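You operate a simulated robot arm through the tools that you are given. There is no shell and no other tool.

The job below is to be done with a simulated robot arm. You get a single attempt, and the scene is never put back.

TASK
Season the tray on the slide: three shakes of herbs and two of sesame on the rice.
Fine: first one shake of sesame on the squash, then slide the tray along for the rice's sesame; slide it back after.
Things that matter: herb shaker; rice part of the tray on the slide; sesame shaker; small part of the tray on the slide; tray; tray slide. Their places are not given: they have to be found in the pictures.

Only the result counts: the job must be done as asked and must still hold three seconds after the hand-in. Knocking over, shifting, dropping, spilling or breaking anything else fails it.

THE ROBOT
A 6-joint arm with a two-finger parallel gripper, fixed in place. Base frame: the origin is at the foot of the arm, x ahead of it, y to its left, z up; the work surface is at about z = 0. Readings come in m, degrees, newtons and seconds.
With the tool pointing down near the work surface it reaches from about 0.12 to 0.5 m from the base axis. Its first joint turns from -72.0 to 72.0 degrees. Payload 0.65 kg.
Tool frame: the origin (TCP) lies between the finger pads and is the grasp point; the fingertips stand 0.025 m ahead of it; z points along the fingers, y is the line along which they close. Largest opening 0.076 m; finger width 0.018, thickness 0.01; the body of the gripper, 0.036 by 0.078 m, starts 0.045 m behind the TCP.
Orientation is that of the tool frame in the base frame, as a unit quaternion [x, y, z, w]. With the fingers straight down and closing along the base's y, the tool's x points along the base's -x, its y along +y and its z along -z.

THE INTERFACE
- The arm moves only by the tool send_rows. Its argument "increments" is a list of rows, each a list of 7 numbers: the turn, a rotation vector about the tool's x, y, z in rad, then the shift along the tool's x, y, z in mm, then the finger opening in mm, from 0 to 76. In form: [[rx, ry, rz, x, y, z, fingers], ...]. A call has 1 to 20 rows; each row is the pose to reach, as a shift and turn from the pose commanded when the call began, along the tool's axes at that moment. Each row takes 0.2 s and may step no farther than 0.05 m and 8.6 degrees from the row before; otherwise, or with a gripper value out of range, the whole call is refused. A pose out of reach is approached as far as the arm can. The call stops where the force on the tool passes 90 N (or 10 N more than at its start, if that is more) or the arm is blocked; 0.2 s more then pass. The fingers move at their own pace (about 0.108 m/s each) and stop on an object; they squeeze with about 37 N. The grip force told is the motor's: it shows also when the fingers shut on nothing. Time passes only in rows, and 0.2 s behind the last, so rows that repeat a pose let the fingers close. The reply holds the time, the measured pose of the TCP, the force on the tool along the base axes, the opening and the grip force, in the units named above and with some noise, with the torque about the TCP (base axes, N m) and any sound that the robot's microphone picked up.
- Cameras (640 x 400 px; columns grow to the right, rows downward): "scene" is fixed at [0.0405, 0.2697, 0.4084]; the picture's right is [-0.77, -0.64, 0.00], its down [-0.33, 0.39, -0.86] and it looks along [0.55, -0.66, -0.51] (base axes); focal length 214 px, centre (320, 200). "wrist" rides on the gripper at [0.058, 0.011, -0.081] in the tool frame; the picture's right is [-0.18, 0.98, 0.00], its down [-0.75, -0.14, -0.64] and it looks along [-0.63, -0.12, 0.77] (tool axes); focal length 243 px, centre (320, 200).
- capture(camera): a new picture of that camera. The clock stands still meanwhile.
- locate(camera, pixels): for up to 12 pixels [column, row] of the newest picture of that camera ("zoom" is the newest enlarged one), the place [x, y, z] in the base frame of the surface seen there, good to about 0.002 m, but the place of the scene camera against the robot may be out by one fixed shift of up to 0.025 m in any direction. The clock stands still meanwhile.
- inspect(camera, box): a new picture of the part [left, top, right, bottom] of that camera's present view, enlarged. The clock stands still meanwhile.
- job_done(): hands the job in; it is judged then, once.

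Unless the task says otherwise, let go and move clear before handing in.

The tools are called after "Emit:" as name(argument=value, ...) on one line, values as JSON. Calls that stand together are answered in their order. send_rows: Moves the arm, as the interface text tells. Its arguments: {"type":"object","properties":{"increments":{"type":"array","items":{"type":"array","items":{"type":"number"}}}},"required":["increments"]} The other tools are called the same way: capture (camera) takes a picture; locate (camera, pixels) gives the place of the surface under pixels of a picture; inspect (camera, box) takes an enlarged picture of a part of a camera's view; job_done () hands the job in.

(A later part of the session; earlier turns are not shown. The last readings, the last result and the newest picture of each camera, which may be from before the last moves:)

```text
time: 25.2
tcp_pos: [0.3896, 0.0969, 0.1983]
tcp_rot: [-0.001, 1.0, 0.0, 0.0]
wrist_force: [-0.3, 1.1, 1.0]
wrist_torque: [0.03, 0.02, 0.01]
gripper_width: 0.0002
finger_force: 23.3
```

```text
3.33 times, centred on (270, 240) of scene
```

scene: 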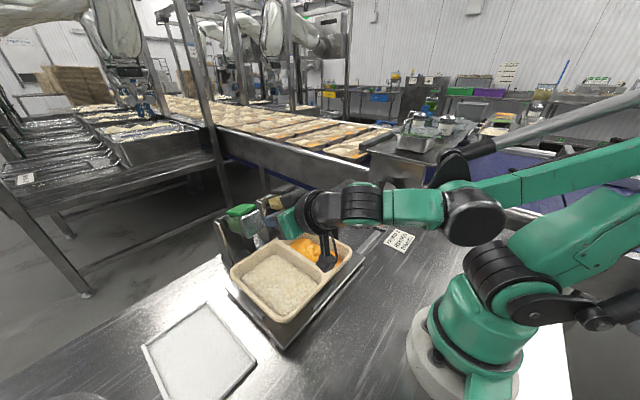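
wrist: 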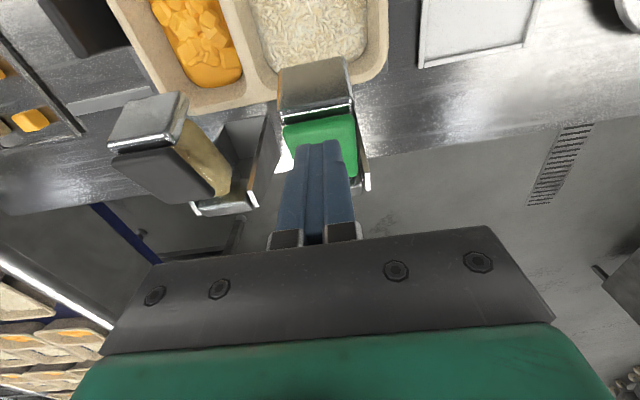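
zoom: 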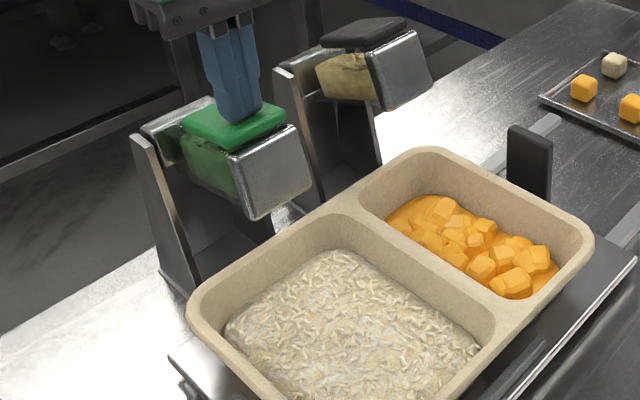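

Emit:
send_rows(increments=[[0, 0, 0, 0, 0, 1.5, 0], [0, 0, 0, 0, 0, 3, 0], [0, 0, 0, 0, 0, 4.5, 0]])

Emit:
inspect(camera="scene", box=[210, 180, 330, 300])

```text
time: 26.0
tcp_pos: [0.3901, 0.0979, 0.1937]
tcp_rot: [0.0, 1.0, 0.0, 0.0]
wrist_force: [0.0, -1.1, 2.7]
wrist_torque: [-0.04, 0.01, 0.06]
gripper_width: 0.0
finger_force: 23.5
```

```text
3.33 times, centred on (270, 240) of scene
```

zoom: 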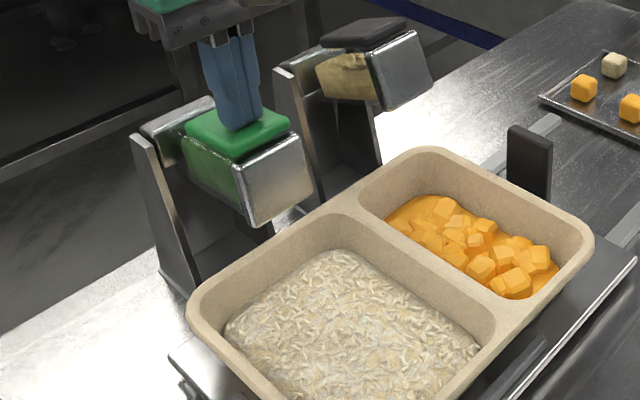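

The shaker is about level now (tip z≈0.169), still no sound. Continue pressing.

Emit:
send_rows(increments=[[0, 0, 0, 0, 0, 1.5, 0], [0, 0, 0, 0, 0, 3, 0], [0, 0, 0, 0, 0, 4.5, 0]])

Emit:
inspect(camera="scene", box=[210, 180, 330, 300])

```text
time: 26.8
tcp_pos: [0.3896, 0.099, 0.1881]
tcp_rot: [0.0, 1.0, 0.0, 0.0]
wrist_force: [-0.4, -0.9, 1.9]
wrist_torque: [0.03, 0.01, -0.01]
gripper_width: 0.0001
finger_force: 23.6
```

```text
3.33 times, centred on (270, 240) of scene
```

zoom: 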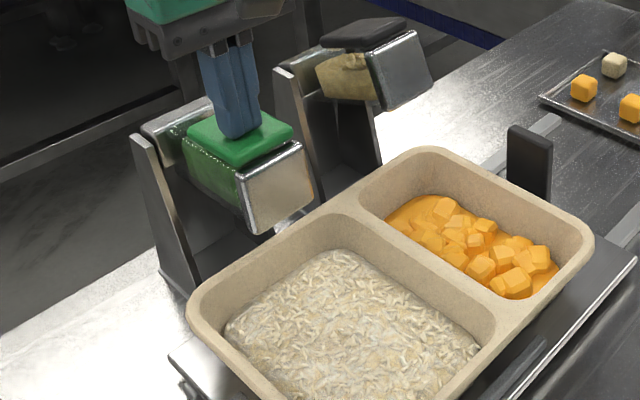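

Emit:
send_rows(increments=[[0, 0, 0, 0, 0, 1.5, 0], [0, 0, 0, 0, 0, 3, 0], [0, 0, 0, 0, 0, 4.5, 0]])

Emit:
inspect(camera="scene", box=[210, 180, 330, 300])

```text
time: 27.6
tcp_pos: [0.3894, 0.0973, 0.1846]
tcp_rot: [-0.001, 1.0, 0.0, 0.0]
wrist_force: [-1.4, -1.1, 1.2]
wrist_torque: [-0.02, 0.03, 0.03]
gripper_width: 0.0002
finger_force: 23.9
```

```text
3.33 times, centred on (270, 240) of scene
```

zoom: 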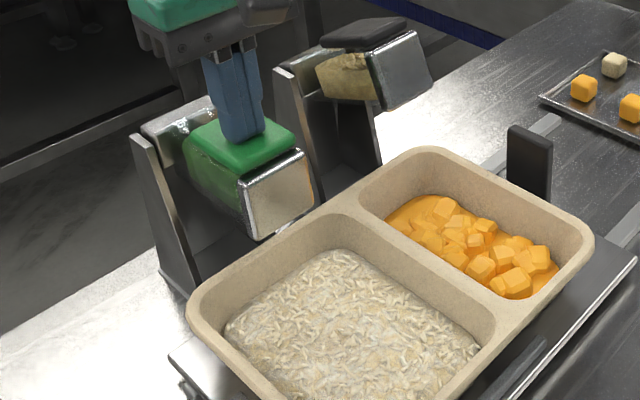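

Now slightly nose-down (tip z≈0.16), ~1.5 N still. Continuing.

Emit:
send_rows(increments=[[0, 0, 0, 0, 0, 1.5, 0], [0, 0, 0, 0, 0, 3, 0], [0, 0, 0, 0, 0, 4.5, 0]])

Emit:
send_rows(increments=[[0, 0, 0, 0, 0, 1.5, 0], [0, 0, 0, 0, 0, 3, 0]])

Emit:
inspect(camera="scene", box=[210, 180, 330, 300])

```text
time: 28.4
tcp_pos: [0.389, 0.0987, 0.1798]
tcp_rot: [0.0, 1.0, 0.0, 0.001]
wrist_force: [-1.4, 0.1, 3.4]
wrist_torque: [-0.01, -0.02, -0.04]
gripper_width: 0.0001
finger_force: 22.9
```

```text
time: 29.0
tcp_pos: [0.3898, 0.0975, 0.1773]
tcp_rot: [0.0, 1.0, 0.0, 0.001]
wrist_force: [-0.4, 0.5, 2.8]
wrist_torque: [-0.01, 0.01, 0.0]
gripper_width: 0.0
finger_force: 23.4
```

```text
3.33 times, centred on (270, 240) of scene
```

zoom: 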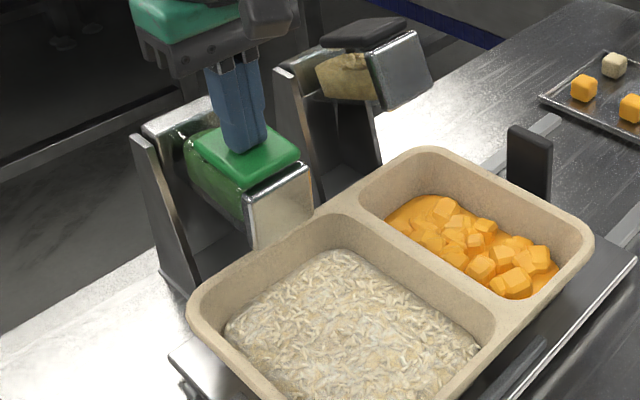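

Tip at z≈0.152 with ~3 N; the shaker is nose-down by some 10–15°. Continue gently.

Emit:
send_rows(increments=[[0, 0, 0, 0, 0, 1.5, 0], [0, 0, 0, 0, 0, 3, 0]])

Emit:
send_rows(increments=[[0, 0, 0, 0, 0, 1.5, 0], [0, 0, 0, 0, 0, 3, 0]])

Emit:
inspect(camera="scene", box=[210, 180, 330, 300])

```text
time: 29.6
tcp_pos: [0.3911, 0.0973, 0.1738]
tcp_rot: [0.0, 1.0, 0.0, -0.001]
wrist_force: [-1.6, 0.6, 3.5]
wrist_torque: [-0.01, 0.02, -0.01]
gripper_width: 0.0
finger_force: 23.6
```

```text
time: 30.2
tcp_pos: [0.3892, 0.0962, 0.1708]
tcp_rot: [-0.001, 1.0, -0.001, 0.0]
wrist_force: [-1.7, 0.5, 3.3]
wrist_torque: [0.04, -0.01, 0.01]
gripper_width: 0.0
finger_force: 23.1
```

```text
3.33 times, centred on (270, 240) of scene
```

zoom: 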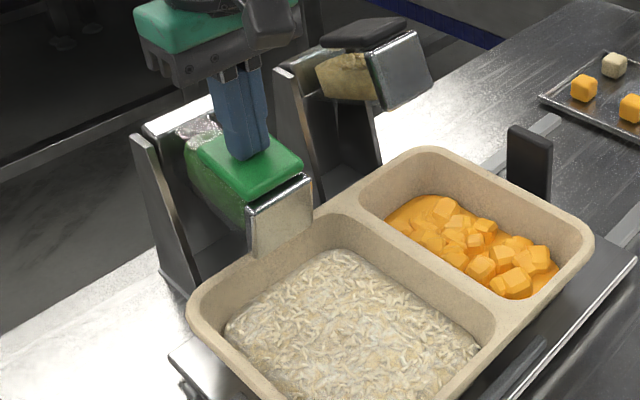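

Still yielding at ~3.4 N. I'll check the tilt and clearance with the wrist camera.

Emit:
capture(camera="wrist")

Emit:
locate(camera="scene", pixels=[[282, 225], [290, 235], [278, 243], [285, 255]])

```text
taken
```

wrist: 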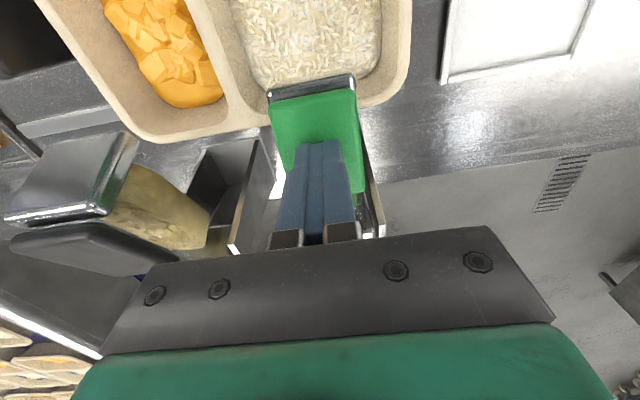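

```text
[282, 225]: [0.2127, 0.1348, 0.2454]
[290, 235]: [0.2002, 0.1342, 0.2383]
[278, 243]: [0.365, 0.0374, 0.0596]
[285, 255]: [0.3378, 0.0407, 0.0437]
```

Emit:
locate(camera="wrist", pixels=[[275, 93], [350, 80], [280, 108], [350, 98], [290, 150], [355, 145], [355, 185], [315, 120], [325, 60], [300, 60], [360, 110], [400, 80]])

Emit:
inspect(camera="wrist", box=[240, 40, 400, 160])

```text
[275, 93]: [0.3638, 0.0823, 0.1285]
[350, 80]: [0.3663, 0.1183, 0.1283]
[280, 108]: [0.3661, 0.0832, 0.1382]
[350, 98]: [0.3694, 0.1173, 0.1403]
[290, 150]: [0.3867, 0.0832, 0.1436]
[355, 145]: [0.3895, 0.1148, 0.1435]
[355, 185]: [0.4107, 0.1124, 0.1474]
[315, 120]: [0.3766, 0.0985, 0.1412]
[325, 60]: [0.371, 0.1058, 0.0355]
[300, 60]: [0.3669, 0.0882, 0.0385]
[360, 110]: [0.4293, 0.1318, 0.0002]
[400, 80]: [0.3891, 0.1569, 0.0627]
```

```text
3.33 times, centred on (320, 100) of wrist
```

zoom: 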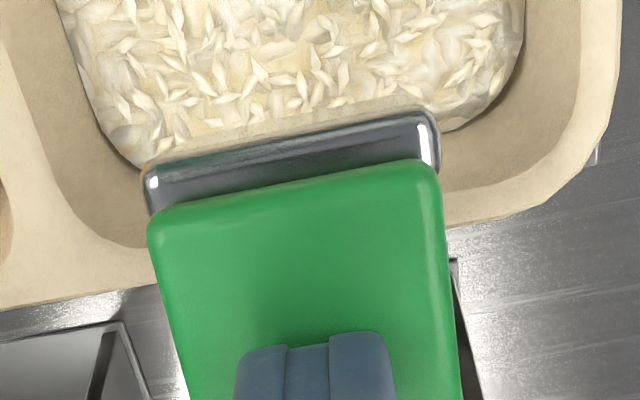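

The lid is ~10° nose-down; the plate's top edge is at z≈0.13 and the rim below at z≈0.06. Continuing slowly until a stop or sound.

Emit:
send_rows(increments=[[0, 0, 0, 0, 0, 1.5, 0], [0, 0, 0, 0, 0, 3, 0]])

Emit:
send_rows(increments=[[0, 0, 0, 0, 0, 1.5, 0], [0, 0, 0, 0, 0, 3, 0]])

Emit:
inspect(camera="scene", box=[210, 180, 330, 300])

```text
time: 30.8
tcp_pos: [0.3883, 0.097, 0.1679]
tcp_rot: [0.001, 1.0, 0.0, 0.0]
wrist_force: [-2.2, -0.4, 3.0]
wrist_torque: [-0.04, 0.03, -0.03]
gripper_width: 0.0
finger_force: 23.3
```

```text
time: 31.4
tcp_pos: [0.3892, 0.0977, 0.1649]
tcp_rot: [0.0, 1.0, 0.0, -0.001]
wrist_force: [-2.5, 0.4, 3.4]
wrist_torque: [0.02, 0.02, 0.01]
gripper_width: 0.0
finger_force: 23.5
```

```text
3.33 times, centred on (270, 240) of scene
```

zoom: 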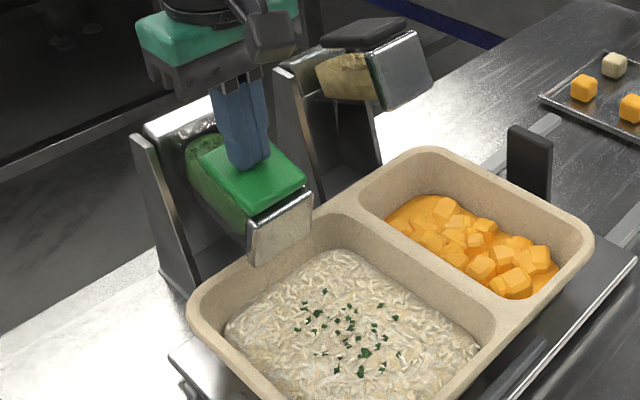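

Green flecks appeared on the rice (zoom 350,335): the first herb shake is in, triggered with the TCP between z≈0.168 and 0.165. I'll release slowly all the way up and let it return.

Emit:
send_rows(increments=[[0, 0, 0, 0, 0, -5, 0], [0, 0, 0, 0, 0, -10, 0], [0, 0, 0, 0, 0, -15, 0], [0, 0, 0, 0, 0, -20, 0], [0, 0, 0, 0, 0, -25, 0], [0, 0, 0, 0, 0, -30, 0], [0, 0, 0, 0, 0, -35, 0], [0, 0, 0, 0, 0, -40, 0], [0, 0, 0, 0, 0, -45, 0], [0, 0, 0, 0, 0, -50, 0], [0, 0, 0, 0, 0, -52, 0], [0, 0, 0, 0, 0, -52, 0]])

Emit:
inspect(camera="scene", box=[210, 180, 330, 300])

```text
time: 34.0
tcp_pos: [0.3904, 0.0976, 0.2178]
tcp_rot: [0.0, 1.0, 0.001, 0.0]
wrist_force: [0.2, 0.2, 0.5]
wrist_torque: [-0.03, 0.0, 0.01]
gripper_width: 0.0002
finger_force: 23.2
```

```text
3.33 times, centred on (270, 240) of scene
```

zoom: 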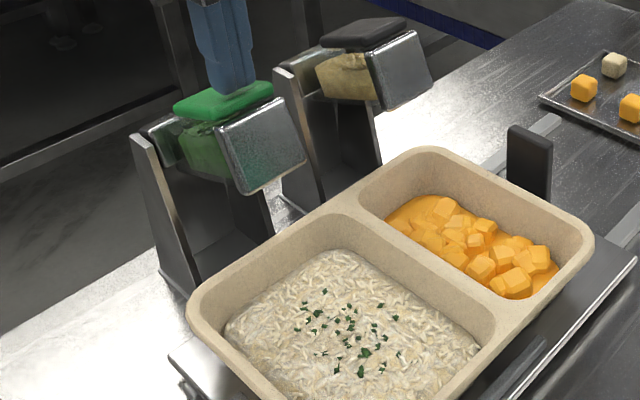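

It returned to rest with only one shake's worth of flecks. Second press: down to TCP z≈0.1645.

Emit:
send_rows(increments=[[0, 0, 0, 0, 0, 5, 0], [0, 0, 0, 0, 0, 10, 0], [0, 0, 0, 0, 0, 15, 0], [0, 0, 0, 0, 0, 20, 0], [0, 0, 0, 0, 0, 25, 0], [0, 0, 0, 0, 0, 30, 0], [0, 0, 0, 0, 0, 35, 0], [0, 0, 0, 0, 0, 40, 0], [0, 0, 0, 0, 0, 45, 0], [0, 0, 0, 0, 0, 49, 0], [0, 0, 0, 0, 0, 52, 0], [0, 0, 0, 0, 0, 53.3, 0]])

Emit:
inspect(camera="scene", box=[210, 180, 330, 300])

```text
time: 36.6
tcp_pos: [0.3903, 0.0972, 0.1628]
tcp_rot: [0.0, 1.0, 0.0, 0.002]
wrist_force: [-1.7, -0.5, 3.4]
wrist_torque: [0.0, 0.05, 0.06]
gripper_width: 0.0
finger_force: 23.7
```

```text
3.33 times, centred on (270, 240) of scene
```

zoom: 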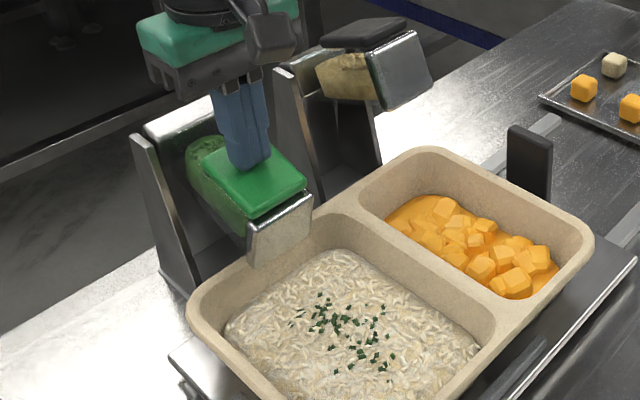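

The fleck pattern changed; I'll zoom in to judge whether the second shake registered.

Emit:
inspect(camera="scene", box=[240, 250, 310, 320])

Emit:
capture(camera="wrist")

```text
5.71 times, centred on (275, 285) of scene
```

zoom: 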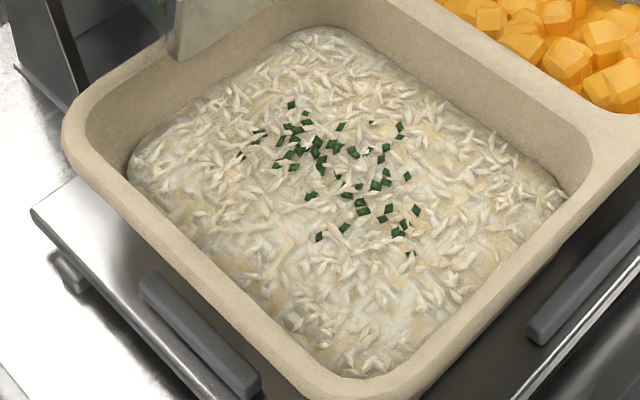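

```text
taken
```

wrist: 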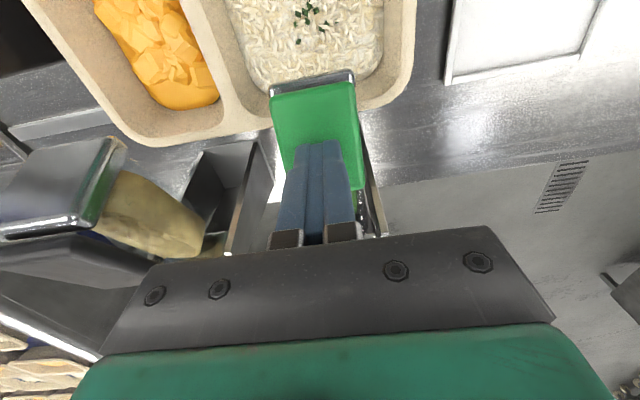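

About 45–50 flecks now versus ~28 after the first shake, so the second registered. Releasing for the re-arm, then a comparison zoom.

Emit:
send_rows(increments=[[0, 0, 0, 0, 0, -5, 0], [0, 0, 0, 0, 0, -10, 0], [0, 0, 0, 0, 0, -15, 0], [0, 0, 0, 0, 0, -20, 0], [0, 0, 0, 0, 0, -25, 0], [0, 0, 0, 0, 0, -30, 0], [0, 0, 0, 0, 0, -35, 0], [0, 0, 0, 0, 0, -40, 0], [0, 0, 0, 0, 0, -45, 0], [0, 0, 0, 0, 0, -50, 0], [0, 0, 0, 0, 0, -54, 0], [0, 0, 0, 0, 0, -54, 0]])

Emit:
inspect(camera="scene", box=[240, 250, 310, 320])

Emit:
inspect(camera="scene", box=[210, 180, 330, 300])

```text
time: 39.2
tcp_pos: [0.3895, 0.099, 0.2167]
tcp_rot: [0.0, 1.0, 0.0, 0.001]
wrist_force: [0.2, -1.0, 0.7]
wrist_torque: [0.01, -0.01, 0.01]
gripper_width: 0.0
finger_force: 23.6
```

```text
5.71 times, centred on (275, 285) of scene
```

zoom: 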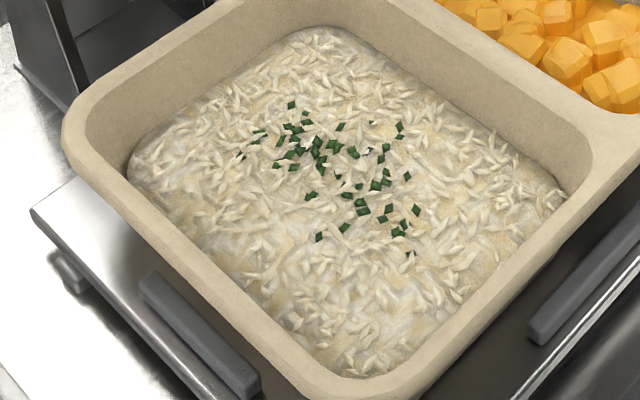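

```text
3.33 times, centred on (270, 240) of scene
```

zoom: 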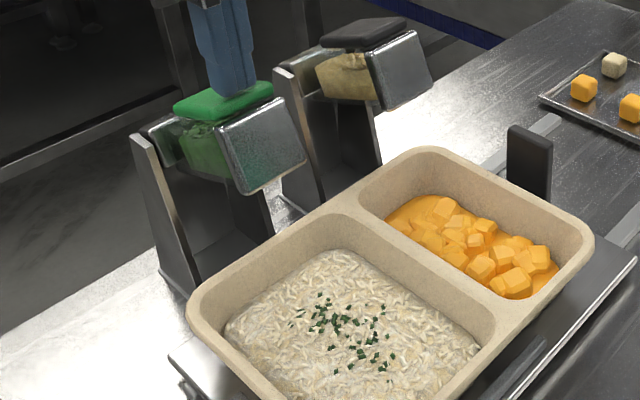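

The pattern is stable between events and changes with each shake, so two are in. Third herb press now.

Emit:
send_rows(increments=[[0, 0, 0, 0, 0, 5, 0], [0, 0, 0, 0, 0, 10, 0], [0, 0, 0, 0, 0, 15, 0], [0, 0, 0, 0, 0, 20, 0], [0, 0, 0, 0, 0, 25, 0], [0, 0, 0, 0, 0, 30, 0], [0, 0, 0, 0, 0, 35, 0], [0, 0, 0, 0, 0, 40, 0], [0, 0, 0, 0, 0, 45, 0], [0, 0, 0, 0, 0, 49, 0], [0, 0, 0, 0, 0, 52, 0], [0, 0, 0, 0, 0, 54, 0]])

Emit:
inspect(camera="scene", box=[240, 250, 310, 320])

Emit:
inspect(camera="scene", box=[210, 180, 330, 300])

```text
time: 41.8
tcp_pos: [0.3902, 0.0975, 0.1634]
tcp_rot: [0.0, 1.0, 0.0, 0.0]
wrist_force: [-2.4, 0.0, 3.4]
wrist_torque: [0.01, 0.03, -0.01]
gripper_width: 0.0001
finger_force: 23.3
```

```text
5.71 times, centred on (275, 285) of scene
```

zoom: 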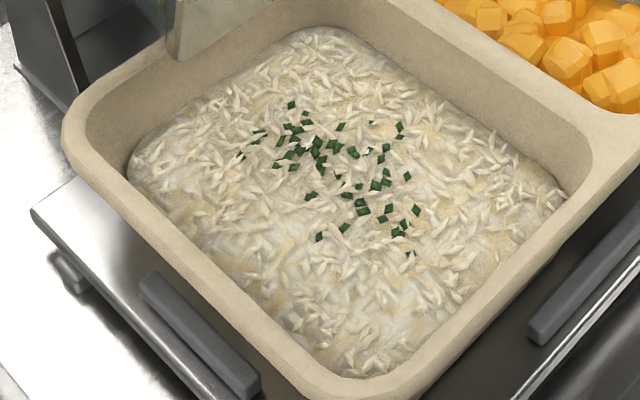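

```text
3.33 times, centred on (270, 240) of scene
```

zoom: 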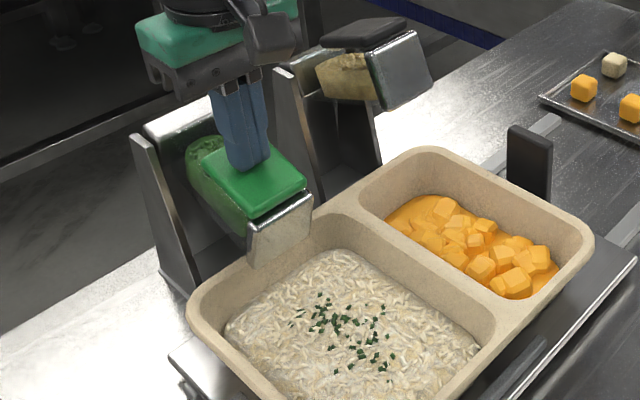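

The pattern is unchanged this time, so the third press hasn't triggered yet (same commanded depth). I'll hold briefly and look again before going deeper.

Emit:
send_rows(increments=[[0, 0, 0, 0, 0, 0, 0], [0, 0, 0, 0, 0, 0, 0]])

Emit:
inspect(camera="scene", box=[240, 250, 310, 320])

Emit:
capture(camera="wrist")

```text
time: 42.4
tcp_pos: [0.391, 0.0973, 0.1626]
tcp_rot: [0.0, 1.0, 0.0, 0.001]
wrist_force: [-1.6, -0.3, 3.4]
wrist_torque: [-0.02, 0.05, -0.04]
gripper_width: 0.0
finger_force: 23.9
```

```text
5.71 times, centred on (275, 285) of scene
```

zoom: 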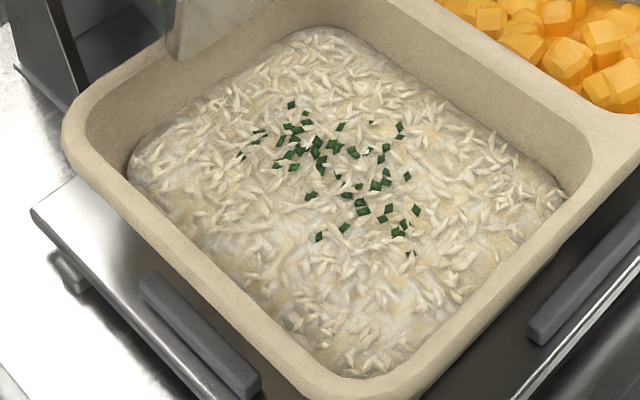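

```text
taken
```

wrist: 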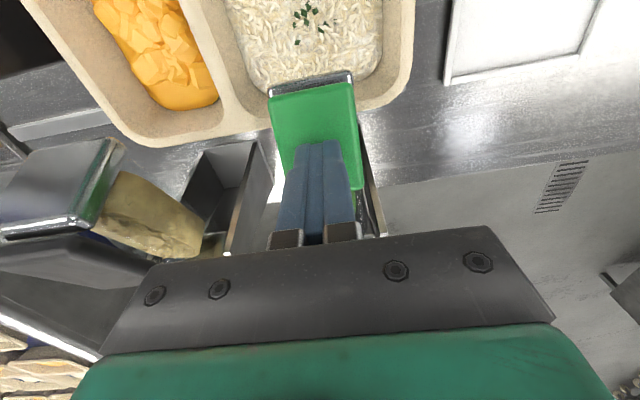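

Still unchanged. Going deeper while held can't add a second shake without a release, so I'll press on in 1.5 mm steps and watch for the pattern to change.

Emit:
send_rows(increments=[[0, 0, 0, 0, 0, 0.8, 0], [0, 0, 0, 0, 0, 1.5, 0]])

Emit:
inspect(camera="scene", box=[240, 250, 310, 320])

```text
time: 43.0
tcp_pos: [0.3895, 0.0964, 0.1624]
tcp_rot: [0.0, 1.0, 0.0, 0.001]
wrist_force: [1.1, 0.5, 2.2]
wrist_torque: [0.03, -0.05, -0.01]
gripper_width: 0.0
finger_force: 23.8
```

```text
5.71 times, centred on (275, 285) of scene
```

zoom: 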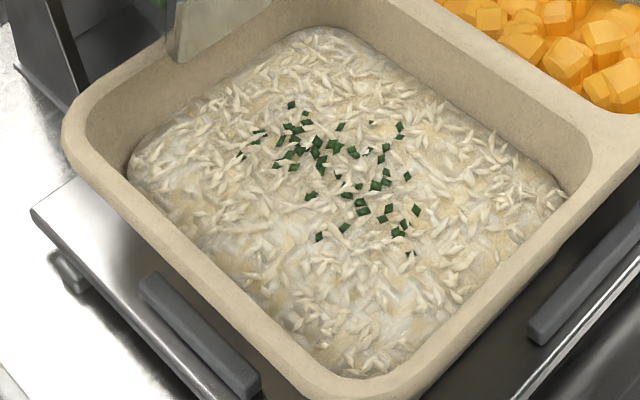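

No change yet. Going another 3 mm deeper in steps.

Emit:
send_rows(increments=[[0, 0, 0, 0, 0, 0.8, 0], [0, 0, 0, 0, 0, 1.5, 0]])

Emit:
inspect(camera="scene", box=[210, 180, 330, 300])

Emit:
send_rows(increments=[[0, 0, 0, 0, 0, 0.8, 0], [0, 0, 0, 0, 0, 1.5, 0]])

Emit:
inspect(camera="scene", box=[210, 180, 330, 300])

```text
time: 43.6
tcp_pos: [0.3896, 0.0977, 0.1604]
tcp_rot: [0.0, 1.0, 0.0, -0.001]
wrist_force: [0.0, 0.0, 3.4]
wrist_torque: [-0.01, 0.01, -0.03]
gripper_width: 0.0001
finger_force: 23.4
```

```text
3.33 times, centred on (270, 240) of scene
```

zoom: 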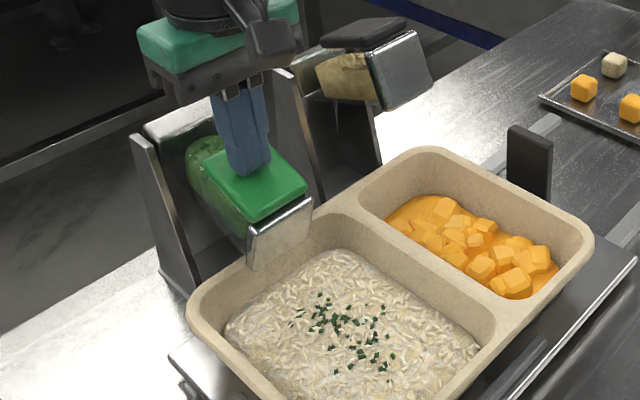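

```text
time: 44.2
tcp_pos: [0.3894, 0.0976, 0.1603]
tcp_rot: [0.0, 1.0, 0.0, 0.0]
wrist_force: [-4.7, 0.2, 8.8]
wrist_torque: [-0.01, 0.05, 0.04]
gripper_width: 0.0
finger_force: 23.6
```

```text
3.33 times, centred on (270, 240) of scene
```

zoom: 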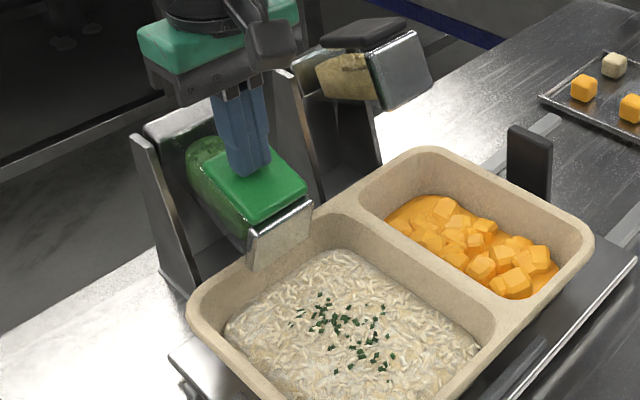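

The shaker has now reached its end stop (force jumped to ~10 N at TCP z≈0.160) and the flecks still look the same. I'll release and look closely at the rice with the wrist camera to judge the amount.

Emit:
send_rows(increments=[[0, 0, 0, 0, 0, -5, 0], [0, 0, 0, 0, 0, -10, 0], [0, 0, 0, 0, 0, -15, 0], [0, 0, 0, 0, 0, -20, 0], [0, 0, 0, 0, 0, -25, 0], [0, 0, 0, 0, 0, -30, 0], [0, 0, 0, 0, 0, -35, 0], [0, 0, 0, 0, 0, -40, 0], [0, 0, 0, 0, 0, -45, 0], [0, 0, 0, 0, 0, -50, 0], [0, 0, 0, 0, 0, -55, 0], [0, 0, 0, 0, 0, -60, 0], [0, 0, 0, 0, 0, -65, 0], [0, 0, 0, 0, 0, -70, 0], [0, 0, 0, 0, 0, -75, 0]])

Emit:
inspect(camera="scene", box=[210, 180, 330, 300])

Emit:
inspect(camera="scene", box=[250, 260, 300, 300])

```text
time: 47.4
tcp_pos: [0.3897, 0.0973, 0.2334]
tcp_rot: [0.0, 1.0, 0.0, 0.0]
wrist_force: [-0.4, -0.2, -0.5]
wrist_torque: [0.05, 0.0, -0.01]
gripper_width: 0.0
finger_force: 23.7
```

```text
3.33 times, centred on (270, 240) of scene
```

zoom: 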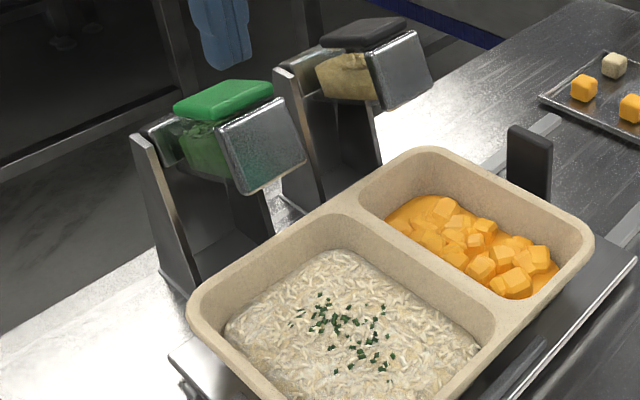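

```text
10.00 times, centred on (275, 280) of scene
```

zoom: 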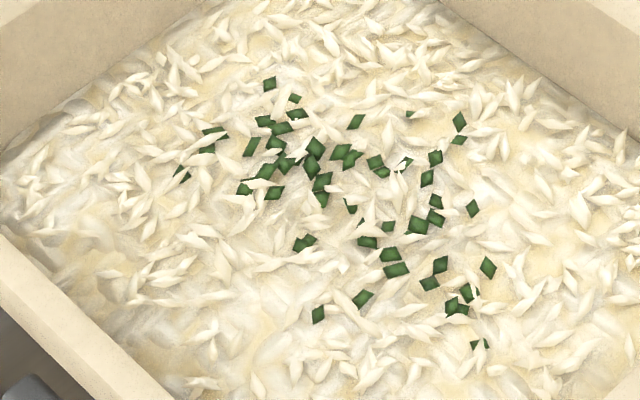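

I count about 55 flecks, the same before and after press three; whether the third one counted is unclear, and herbs can be finished later while the tray is home. Next, the sesame shaker over the squash: I move sideways by -108 mm in y at this height.

Emit:
send_rows(increments=[[0, 0, 0, 0, -18, 0, 0], [0, 0, 0, 0, -36, 0, 0], [0, 0, 0, 0, -54, 0, 0], [0, 0, 0, 0, -72, 0, 0], [0, 0, 0, 0, -90, 0, 0], [0, 0, 0, 0, -108, 0, 0]])

Emit:
capture(camera="wrist")

Emit:
capture(camera="scene")

```text
time: 48.8
tcp_pos: [0.3901, -0.0114, 0.2341]
tcp_rot: [0.0, 1.0, 0.0, 0.0]
wrist_force: [0.1, -0.3, 0.7]
wrist_torque: [-0.01, -0.04, -0.03]
gripper_width: 0.0003
finger_force: 23.6
```

```text
taken
```

wrist: 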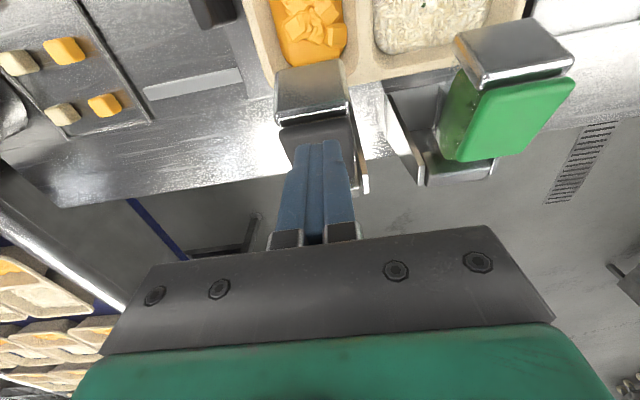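

```text
taken
```

scene: 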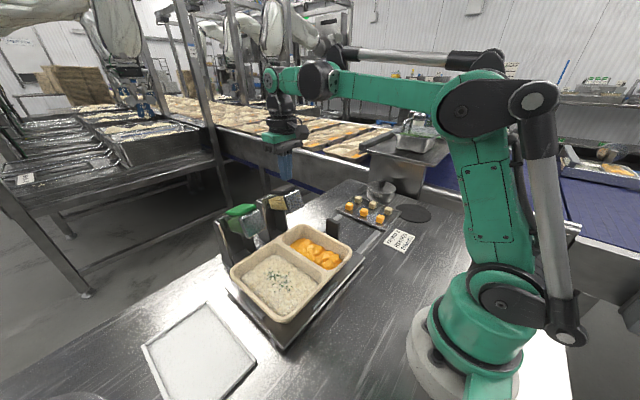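

The fingers are centred over the dark sesame lid (wrist 318,135). First a partial press (to TCP z≈0.180) to check it yields the same way.

Emit:
send_rows(increments=[[0, 0, 0, 0, 0, 5, 0], [0, 0, 0, 0, 0, 10, 0], [0, 0, 0, 0, 0, 15, 0], [0, 0, 0, 0, 0, 20, 0], [0, 0, 0, 0, 0, 25, 0], [0, 0, 0, 0, 0, 30, 0]])

Emit:
send_rows(increments=[[0, 0, 0, 0, 0, 5, 0], [0, 0, 0, 0, 0, 10, 0], [0, 0, 0, 0, 0, 15, 0], [0, 0, 0, 0, 0, 20, 0], [0, 0, 0, 0, 0, 25, 0]])

Emit:
inspect(camera="scene", box=[240, 180, 360, 280])

```text
time: 50.2
tcp_pos: [0.3896, -0.0085, 0.2049]
tcp_rot: [0.0, 1.0, 0.0, 0.0]
wrist_force: [0.8, -0.5, 0.5]
wrist_torque: [-0.01, 0.04, -0.02]
gripper_width: 0.0
finger_force: 23.8
```

```text
time: 51.4
tcp_pos: [0.391, -0.0087, 0.1783]
tcp_rot: [0.0, 1.0, 0.0, 0.001]
wrist_force: [-0.5, -0.8, 1.8]
wrist_torque: [-0.02, 0.02, -0.03]
gripper_width: 0.0
finger_force: 23.7
```

```text
4.00 times, centred on (300, 230) of scene
```

zoom: 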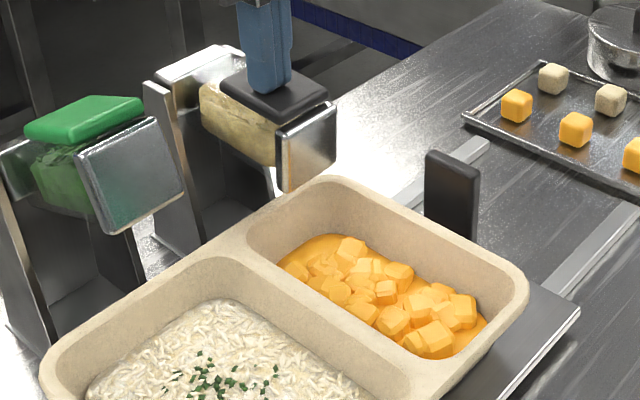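

The sesame shaker tips the same way with ~2 N. Now through the trigger depth to TCP z≈0.164.

Emit:
send_rows(increments=[[0, 0, 0, 0, 0, 4, 0], [0, 0, 0, 0, 0, 8, 0], [0, 0, 0, 0, 0, 12, 0], [0, 0, 0, 0, 0, 15.5, 0]])

Emit:
inspect(camera="scene", box=[240, 180, 360, 280])

Emit:
inspect(camera="scene", box=[285, 225, 350, 275])

```text
time: 52.4
tcp_pos: [0.39, -0.0104, 0.1623]
tcp_rot: [0.0, 1.0, 0.0, 0.0]
wrist_force: [-2.3, -1.5, 2.3]
wrist_torque: [-0.06, 0.03, -0.01]
gripper_width: 0.0001
finger_force: 24.0
```

```text
4.00 times, centred on (300, 230) of scene
```

zoom: 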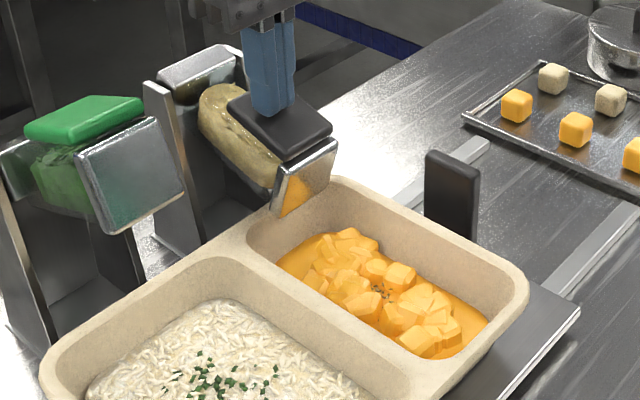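

```text
8.00 times, centred on (318, 250) of scene
```

zoom: 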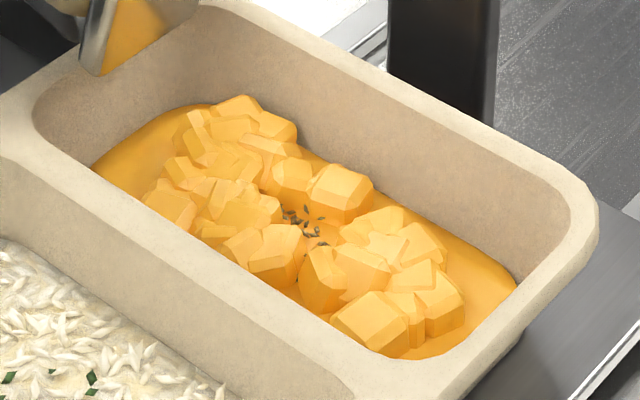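

The squash now shows a few sesame specks (zoom 305,220): one sesame shake on the squash is in, and the food picture is redrawn at each event. Releasing fully now.

Emit:
send_rows(increments=[[0, 0, 0, 0, 0, -5, 0], [0, 0, 0, 0, 0, -10, 0], [0, 0, 0, 0, 0, -15, 0], [0, 0, 0, 0, 0, -20, 0], [0, 0, 0, 0, 0, -25, 0], [0, 0, 0, 0, 0, -30, 0], [0, 0, 0, 0, 0, -35, 0], [0, 0, 0, 0, 0, -40, 0], [0, 0, 0, 0, 0, -45, 0], [0, 0, 0, 0, 0, -50, 0], [0, 0, 0, 0, 0, -55, 0], [0, 0, 0, 0, 0, -60, 0], [0, 0, 0, 0, 0, -65, 0], [0, 0, 0, 0, 0, -70, 0], [0, 0, 0, 0, 0, -75, 0]])

Emit:
inspect(camera="scene", box=[285, 225, 350, 275])

Emit:
inspect(camera="scene", box=[210, 180, 370, 320])

```text
time: 55.6
tcp_pos: [0.3905, -0.0089, 0.2392]
tcp_rot: [0.0, 1.0, 0.0, 0.0]
wrist_force: [-0.1, 0.4, -0.4]
wrist_torque: [-0.01, 0.03, 0.01]
gripper_width: 0.0001
finger_force: 23.3
```

```text
8.00 times, centred on (318, 250) of scene
```

zoom: 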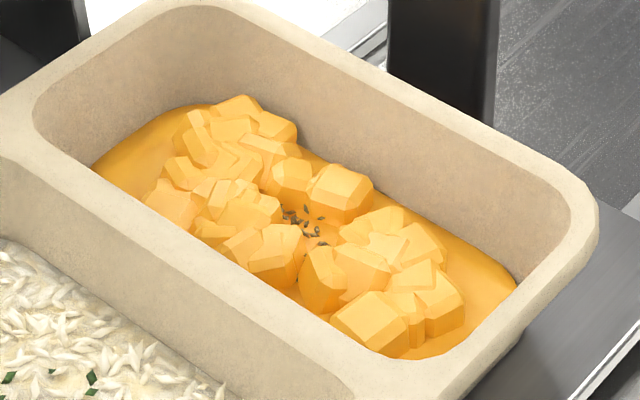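

```text
2.86 times, centred on (290, 250) of scene
```

zoom: 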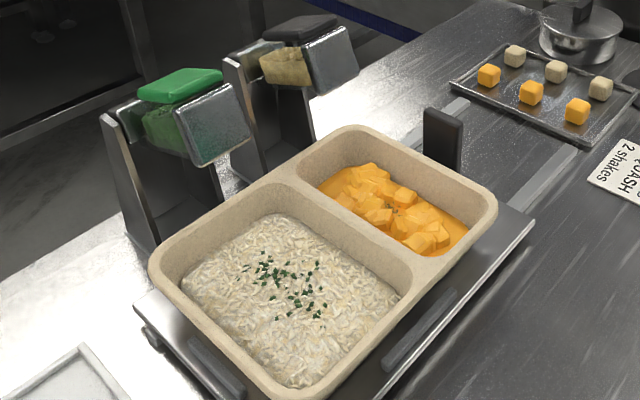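

One sesame shake stands and the shaker is back at rest. Now I retreat to look at the slide handle and rails from above (also opening the fingers on the way).

Emit:
send_rows(increments=[[0, 0, 0, 19, -5, -20, 0], [0, 0, 0, 38, -10, -40, 0], [0, 0, 0, 57, -20, -55, 0], [0, 0, 0, 76, -30, -60, 0], [0, 0, 0, 95, -40, -60, 0], [0, 0, 0, 114, -50, -60, 0], [0, 0, 0, 133, -60, -60, 0], [0, 0, 0, 150, -70, -60, 0]])

Emit:
capture(camera="wrist")

```text
time: 57.4
tcp_pos: [0.2409, -0.0811, 0.2994]
tcp_rot: [0.0, 1.0, 0.0, 0.0]
wrist_force: [0.3, 0.1, -0.4]
wrist_torque: [-0.02, 0.03, 0.0]
gripper_width: 0.0001
finger_force: 23.8
```

```text
taken
```

wrist: 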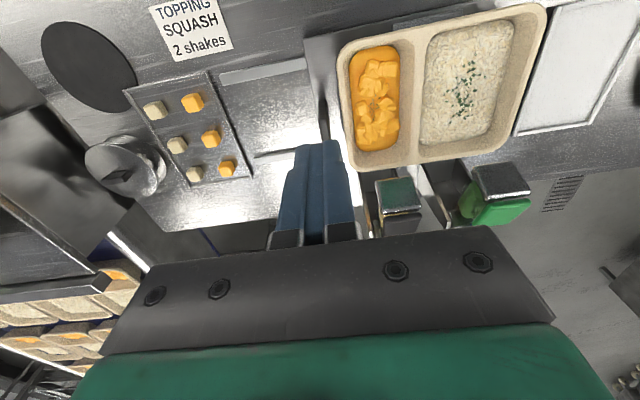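

Emit:
inspect(camera="wrist", box=[120, 40, 380, 200])

Emit:
locate(camera="wrist", pixels=[[222, 78], [305, 65], [255, 155], [209, 70], [250, 175], [215, 85], [240, 150], [308, 45], [322, 118], [328, 140], [318, 100], [225, 65]])

Emit:
inspect(camera="scene", box=[310, 180, 420, 290])

```text
2.46 times, centred on (250, 120) of wrist
```

zoom: 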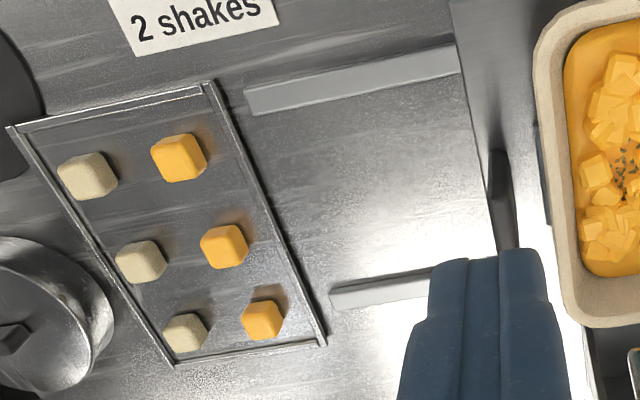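

```text
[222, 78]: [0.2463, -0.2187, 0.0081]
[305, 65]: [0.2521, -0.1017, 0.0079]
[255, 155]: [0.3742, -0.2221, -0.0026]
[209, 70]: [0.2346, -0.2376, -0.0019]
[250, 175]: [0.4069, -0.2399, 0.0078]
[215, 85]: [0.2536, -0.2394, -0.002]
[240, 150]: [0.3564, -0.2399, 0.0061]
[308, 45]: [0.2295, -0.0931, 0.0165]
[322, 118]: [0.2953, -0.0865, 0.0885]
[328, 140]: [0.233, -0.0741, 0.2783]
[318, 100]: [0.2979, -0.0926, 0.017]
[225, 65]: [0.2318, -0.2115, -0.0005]
```

```text
3.64 times, centred on (365, 235) of scene
```

zoom: 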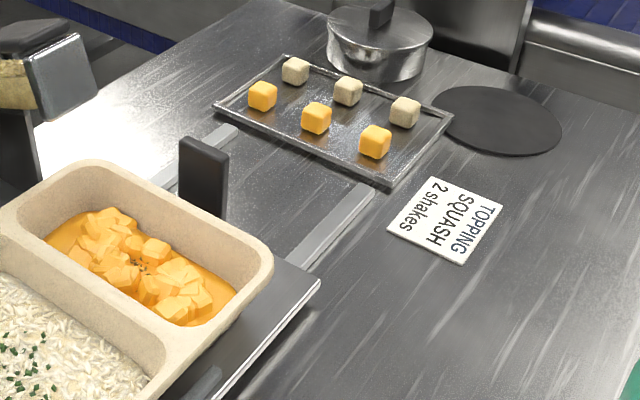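

Rails end at y≈-0.219, the cube sheet starts at y≈-0.237 and the slide's edge is at y≈-0.094, so ~109 mm of travel fits. I'll shift aside and lower to measure the handle properly.

Emit:
send_rows(increments=[[0, 0, 0, 0, 15, 10, 0], [0, 0, 0, 0, 30, 20, 0], [0, 0, 0, 0, 45, 35, 0], [0, 0, 0, 0, 60, 50, 0]])

Emit:
capture(camera="wrist")

Emit:
inspect(camera="wrist", box=[180, 60, 310, 190])

```text
time: 58.4
tcp_pos: [0.2407, -0.0194, 0.2477]
tcp_rot: [0.0, 1.0, 0.0, 0.0]
wrist_force: [0.1, 0.5, 0.4]
wrist_torque: [0.0, 0.01, 0.01]
gripper_width: 0.0001
finger_force: 23.5
```

```text
taken
```

wrist: 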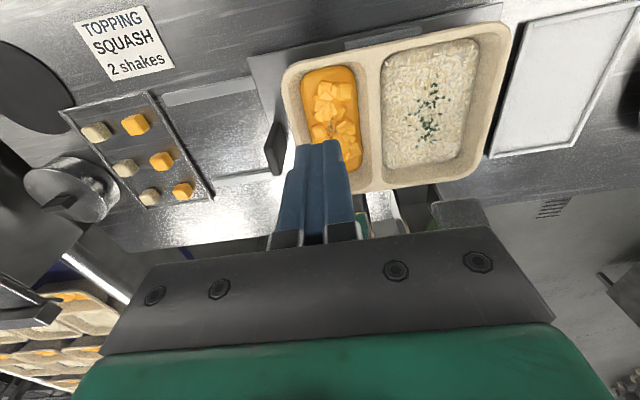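

```text
3.08 times, centred on (245, 125) of wrist
```

zoom: 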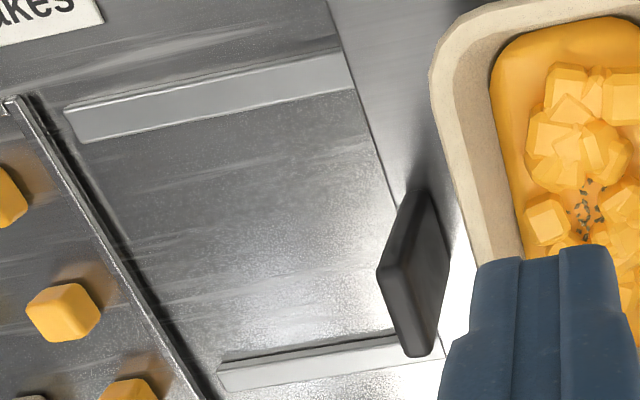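

Emit:
locate(camera="zoom", pixels=[[385, 270], [412, 350], [395, 265], [428, 350], [415, 210], [440, 260], [400, 310], [425, 290], [405, 230], [375, 160], [70, 110], [455, 210]])

Emit:
inspect(camera="scene", box=[300, 205, 370, 265])

```text
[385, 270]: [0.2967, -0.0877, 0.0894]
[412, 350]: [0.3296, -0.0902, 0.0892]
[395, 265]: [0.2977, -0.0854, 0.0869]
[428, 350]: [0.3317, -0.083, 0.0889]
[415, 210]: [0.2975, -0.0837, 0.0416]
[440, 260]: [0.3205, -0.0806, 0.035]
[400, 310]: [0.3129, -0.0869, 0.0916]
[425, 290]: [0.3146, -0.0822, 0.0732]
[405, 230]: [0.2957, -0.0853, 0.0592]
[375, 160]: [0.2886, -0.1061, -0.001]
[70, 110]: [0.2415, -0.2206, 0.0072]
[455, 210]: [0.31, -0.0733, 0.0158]
```

```text
6.67 times, centred on (335, 235) of scene
```

zoom: 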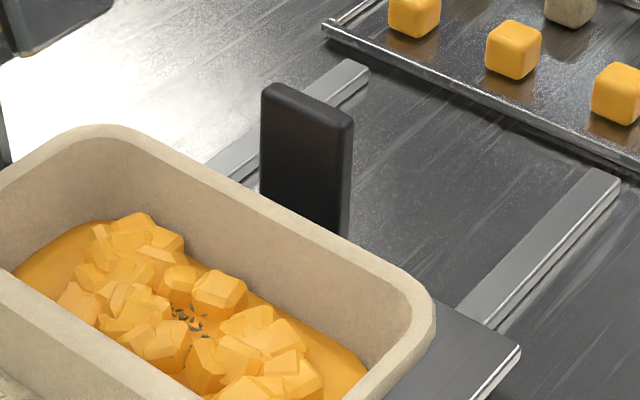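

The handle spans x 0.296–0.332, y −0.090…−0.081, top z≈0.0895. I'll move above its centre (0.314, −0.0855) with fingers 30 mm open, then check.

Emit:
send_rows(increments=[[0, 0, 0, -14.7, -13.2, 0, 30], [0, 0, 0, -29.3, -26.4, 0, 30], [0, 0, 0, -44, -39.6, 0, 30], [0, 0, 0, -58.6, -52.8, 0, 30], [0, 0, 0, -73.3, -66, 0, 30], [0, 0, 0, -73.3, -66, 18, 30], [0, 0, 0, -73.3, -66, 36, 30], [0, 0, 0, -73.3, -66, 54, 30], [0, 0, 0, -73.3, -66, 72, 30], [0, 0, 0, -73.3, -66, 90, 30], [0, 0, 0, -73.3, -66, 108, 30]])

Emit:
capture(camera="wrist")

Emit:
inspect(camera="scene", box=[270, 170, 390, 270])

```text
time: 60.8
tcp_pos: [0.3124, -0.0857, 0.1403]
tcp_rot: [0.0, 1.0, 0.0, 0.0]
wrist_force: [-0.8, 0.3, 0.2]
wrist_torque: [0.01, 0.01, 0.0]
gripper_width: 0.0301
finger_force: 0.1
```

```text
taken
```

wrist: 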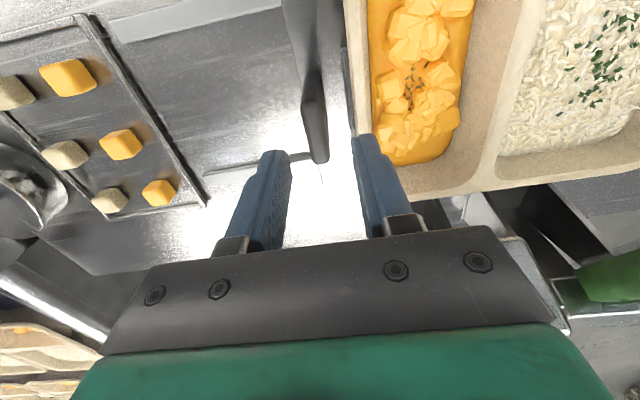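

```text
4.00 times, centred on (330, 220) of scene
```

zoom: 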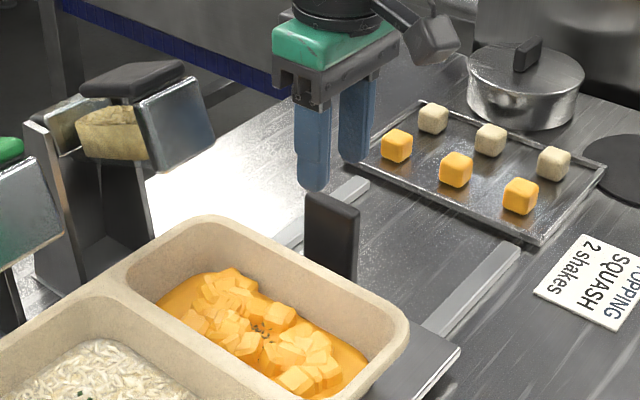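

The handle (wrist 315,130) lies midway between the fingers. Descending 52 mm so the pads straddle its top, tips just above the tray rim height.

Emit:
send_rows(increments=[[0, 0, 0, 0, 0, 10, 30], [0, 0, 0, 0, 0, 20, 30], [0, 0, 0, 0, 0, 30, 30], [0, 0, 0, 0, 0, 40, 30], [0, 0, 0, 0, 0, 47, 30], [0, 0, 0, 0, 0, 52, 30]])

Emit:
capture(camera="wrist")

Emit:
inspect(camera="scene", box=[270, 170, 390, 270])

```text
time: 62.2
tcp_pos: [0.3128, -0.0856, 0.0894]
tcp_rot: [0.0, 1.0, 0.0, 0.0]
wrist_force: [0.1, -0.7, 0.1]
wrist_torque: [0.02, -0.06, -0.02]
gripper_width: 0.0301
finger_force: 0.1
```

```text
taken
```

wrist: 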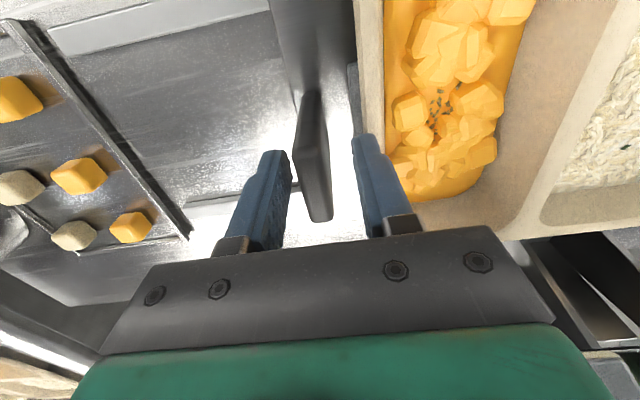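

```text
4.00 times, centred on (330, 220) of scene
```

zoom: 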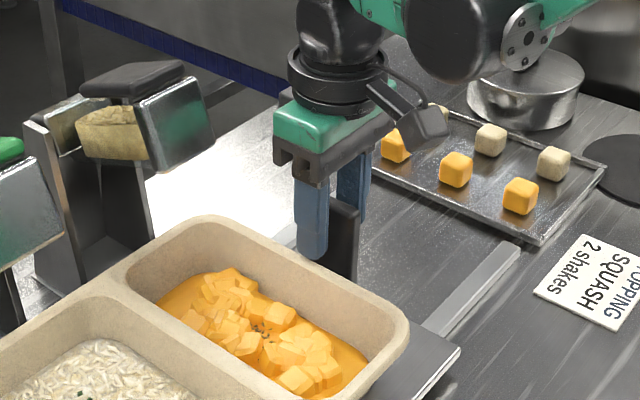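

Fingers straddle the handle with the +y finger clear of the rim. Closing on the handle.

Emit:
send_rows(increments=[[0, 0, 0, 0, 0, 0, 20], [0, 0, 0, 0, 0, 0, 10], [0, 0, 0, 0, 0, 0, 4], [0, 0, 0, 0, 0, 0, 4]])

```text
time: 63.2
tcp_pos: [0.3126, -0.0865, 0.0895]
tcp_rot: [0.001, 1.0, 0.0, 0.0]
wrist_force: [0.3, -15.5, -4.6]
wrist_torque: [-0.08, -0.12, 0.07]
gripper_width: 0.0167
finger_force: 7.6
```

Width reads 16.7 mm with a side force of −15 N, perhaps still settling or off-centre. Holding a moment to see.

Emit:
send_rows(increments=[[0, 0, 0, 0, 0, 0, 4], [0, 0, 0, 0, 0, 0, 4]])

Emit:
capture(camera="wrist")

Emit:
inspect(camera="scene", box=[270, 170, 390, 270])

```text
time: 63.8
tcp_pos: [0.3135, -0.0856, 0.0899]
tcp_rot: [0.001, 1.0, 0.0, 0.0]
wrist_force: [0.6, -16.4, -4.1]
wrist_torque: [-0.11, -0.15, 0.02]
gripper_width: 0.0167
finger_force: 8.2
```

```text
taken
```

wrist: 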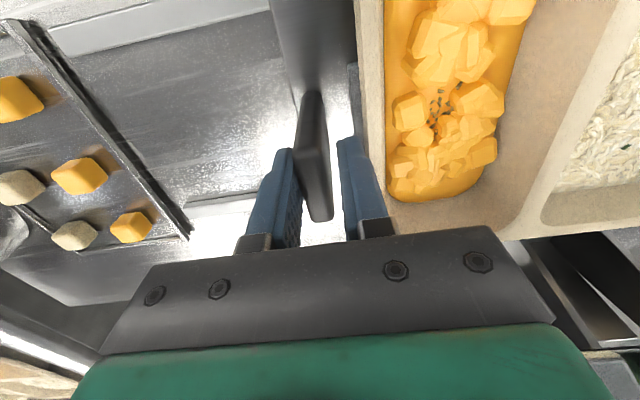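

```text
4.00 times, centred on (330, 220) of scene
```

zoom: 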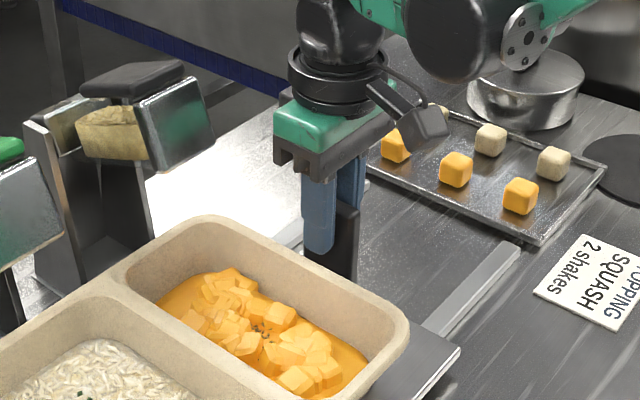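

Only the −y finger touches (wrist 295,190), so the handle sits a little further −y than thought. I'll shift the hand −y in small steps so both pads come to bear.

Emit:
send_rows(increments=[[0, 0, 0, 0, -1, 0, 4], [0, 0, 0, 0, -2, 0, 4], [0, 0, 0, 0, -2, 0, 4]])

```text
time: 64.6
tcp_pos: [0.313, -0.088, 0.0883]
tcp_rot: [0.0, 1.0, 0.0, 0.001]
wrist_force: [3.4, -10.4, -0.8]
wrist_torque: [-0.11, -0.1, 0.03]
gripper_width: 0.0129
finger_force: 5.8
```

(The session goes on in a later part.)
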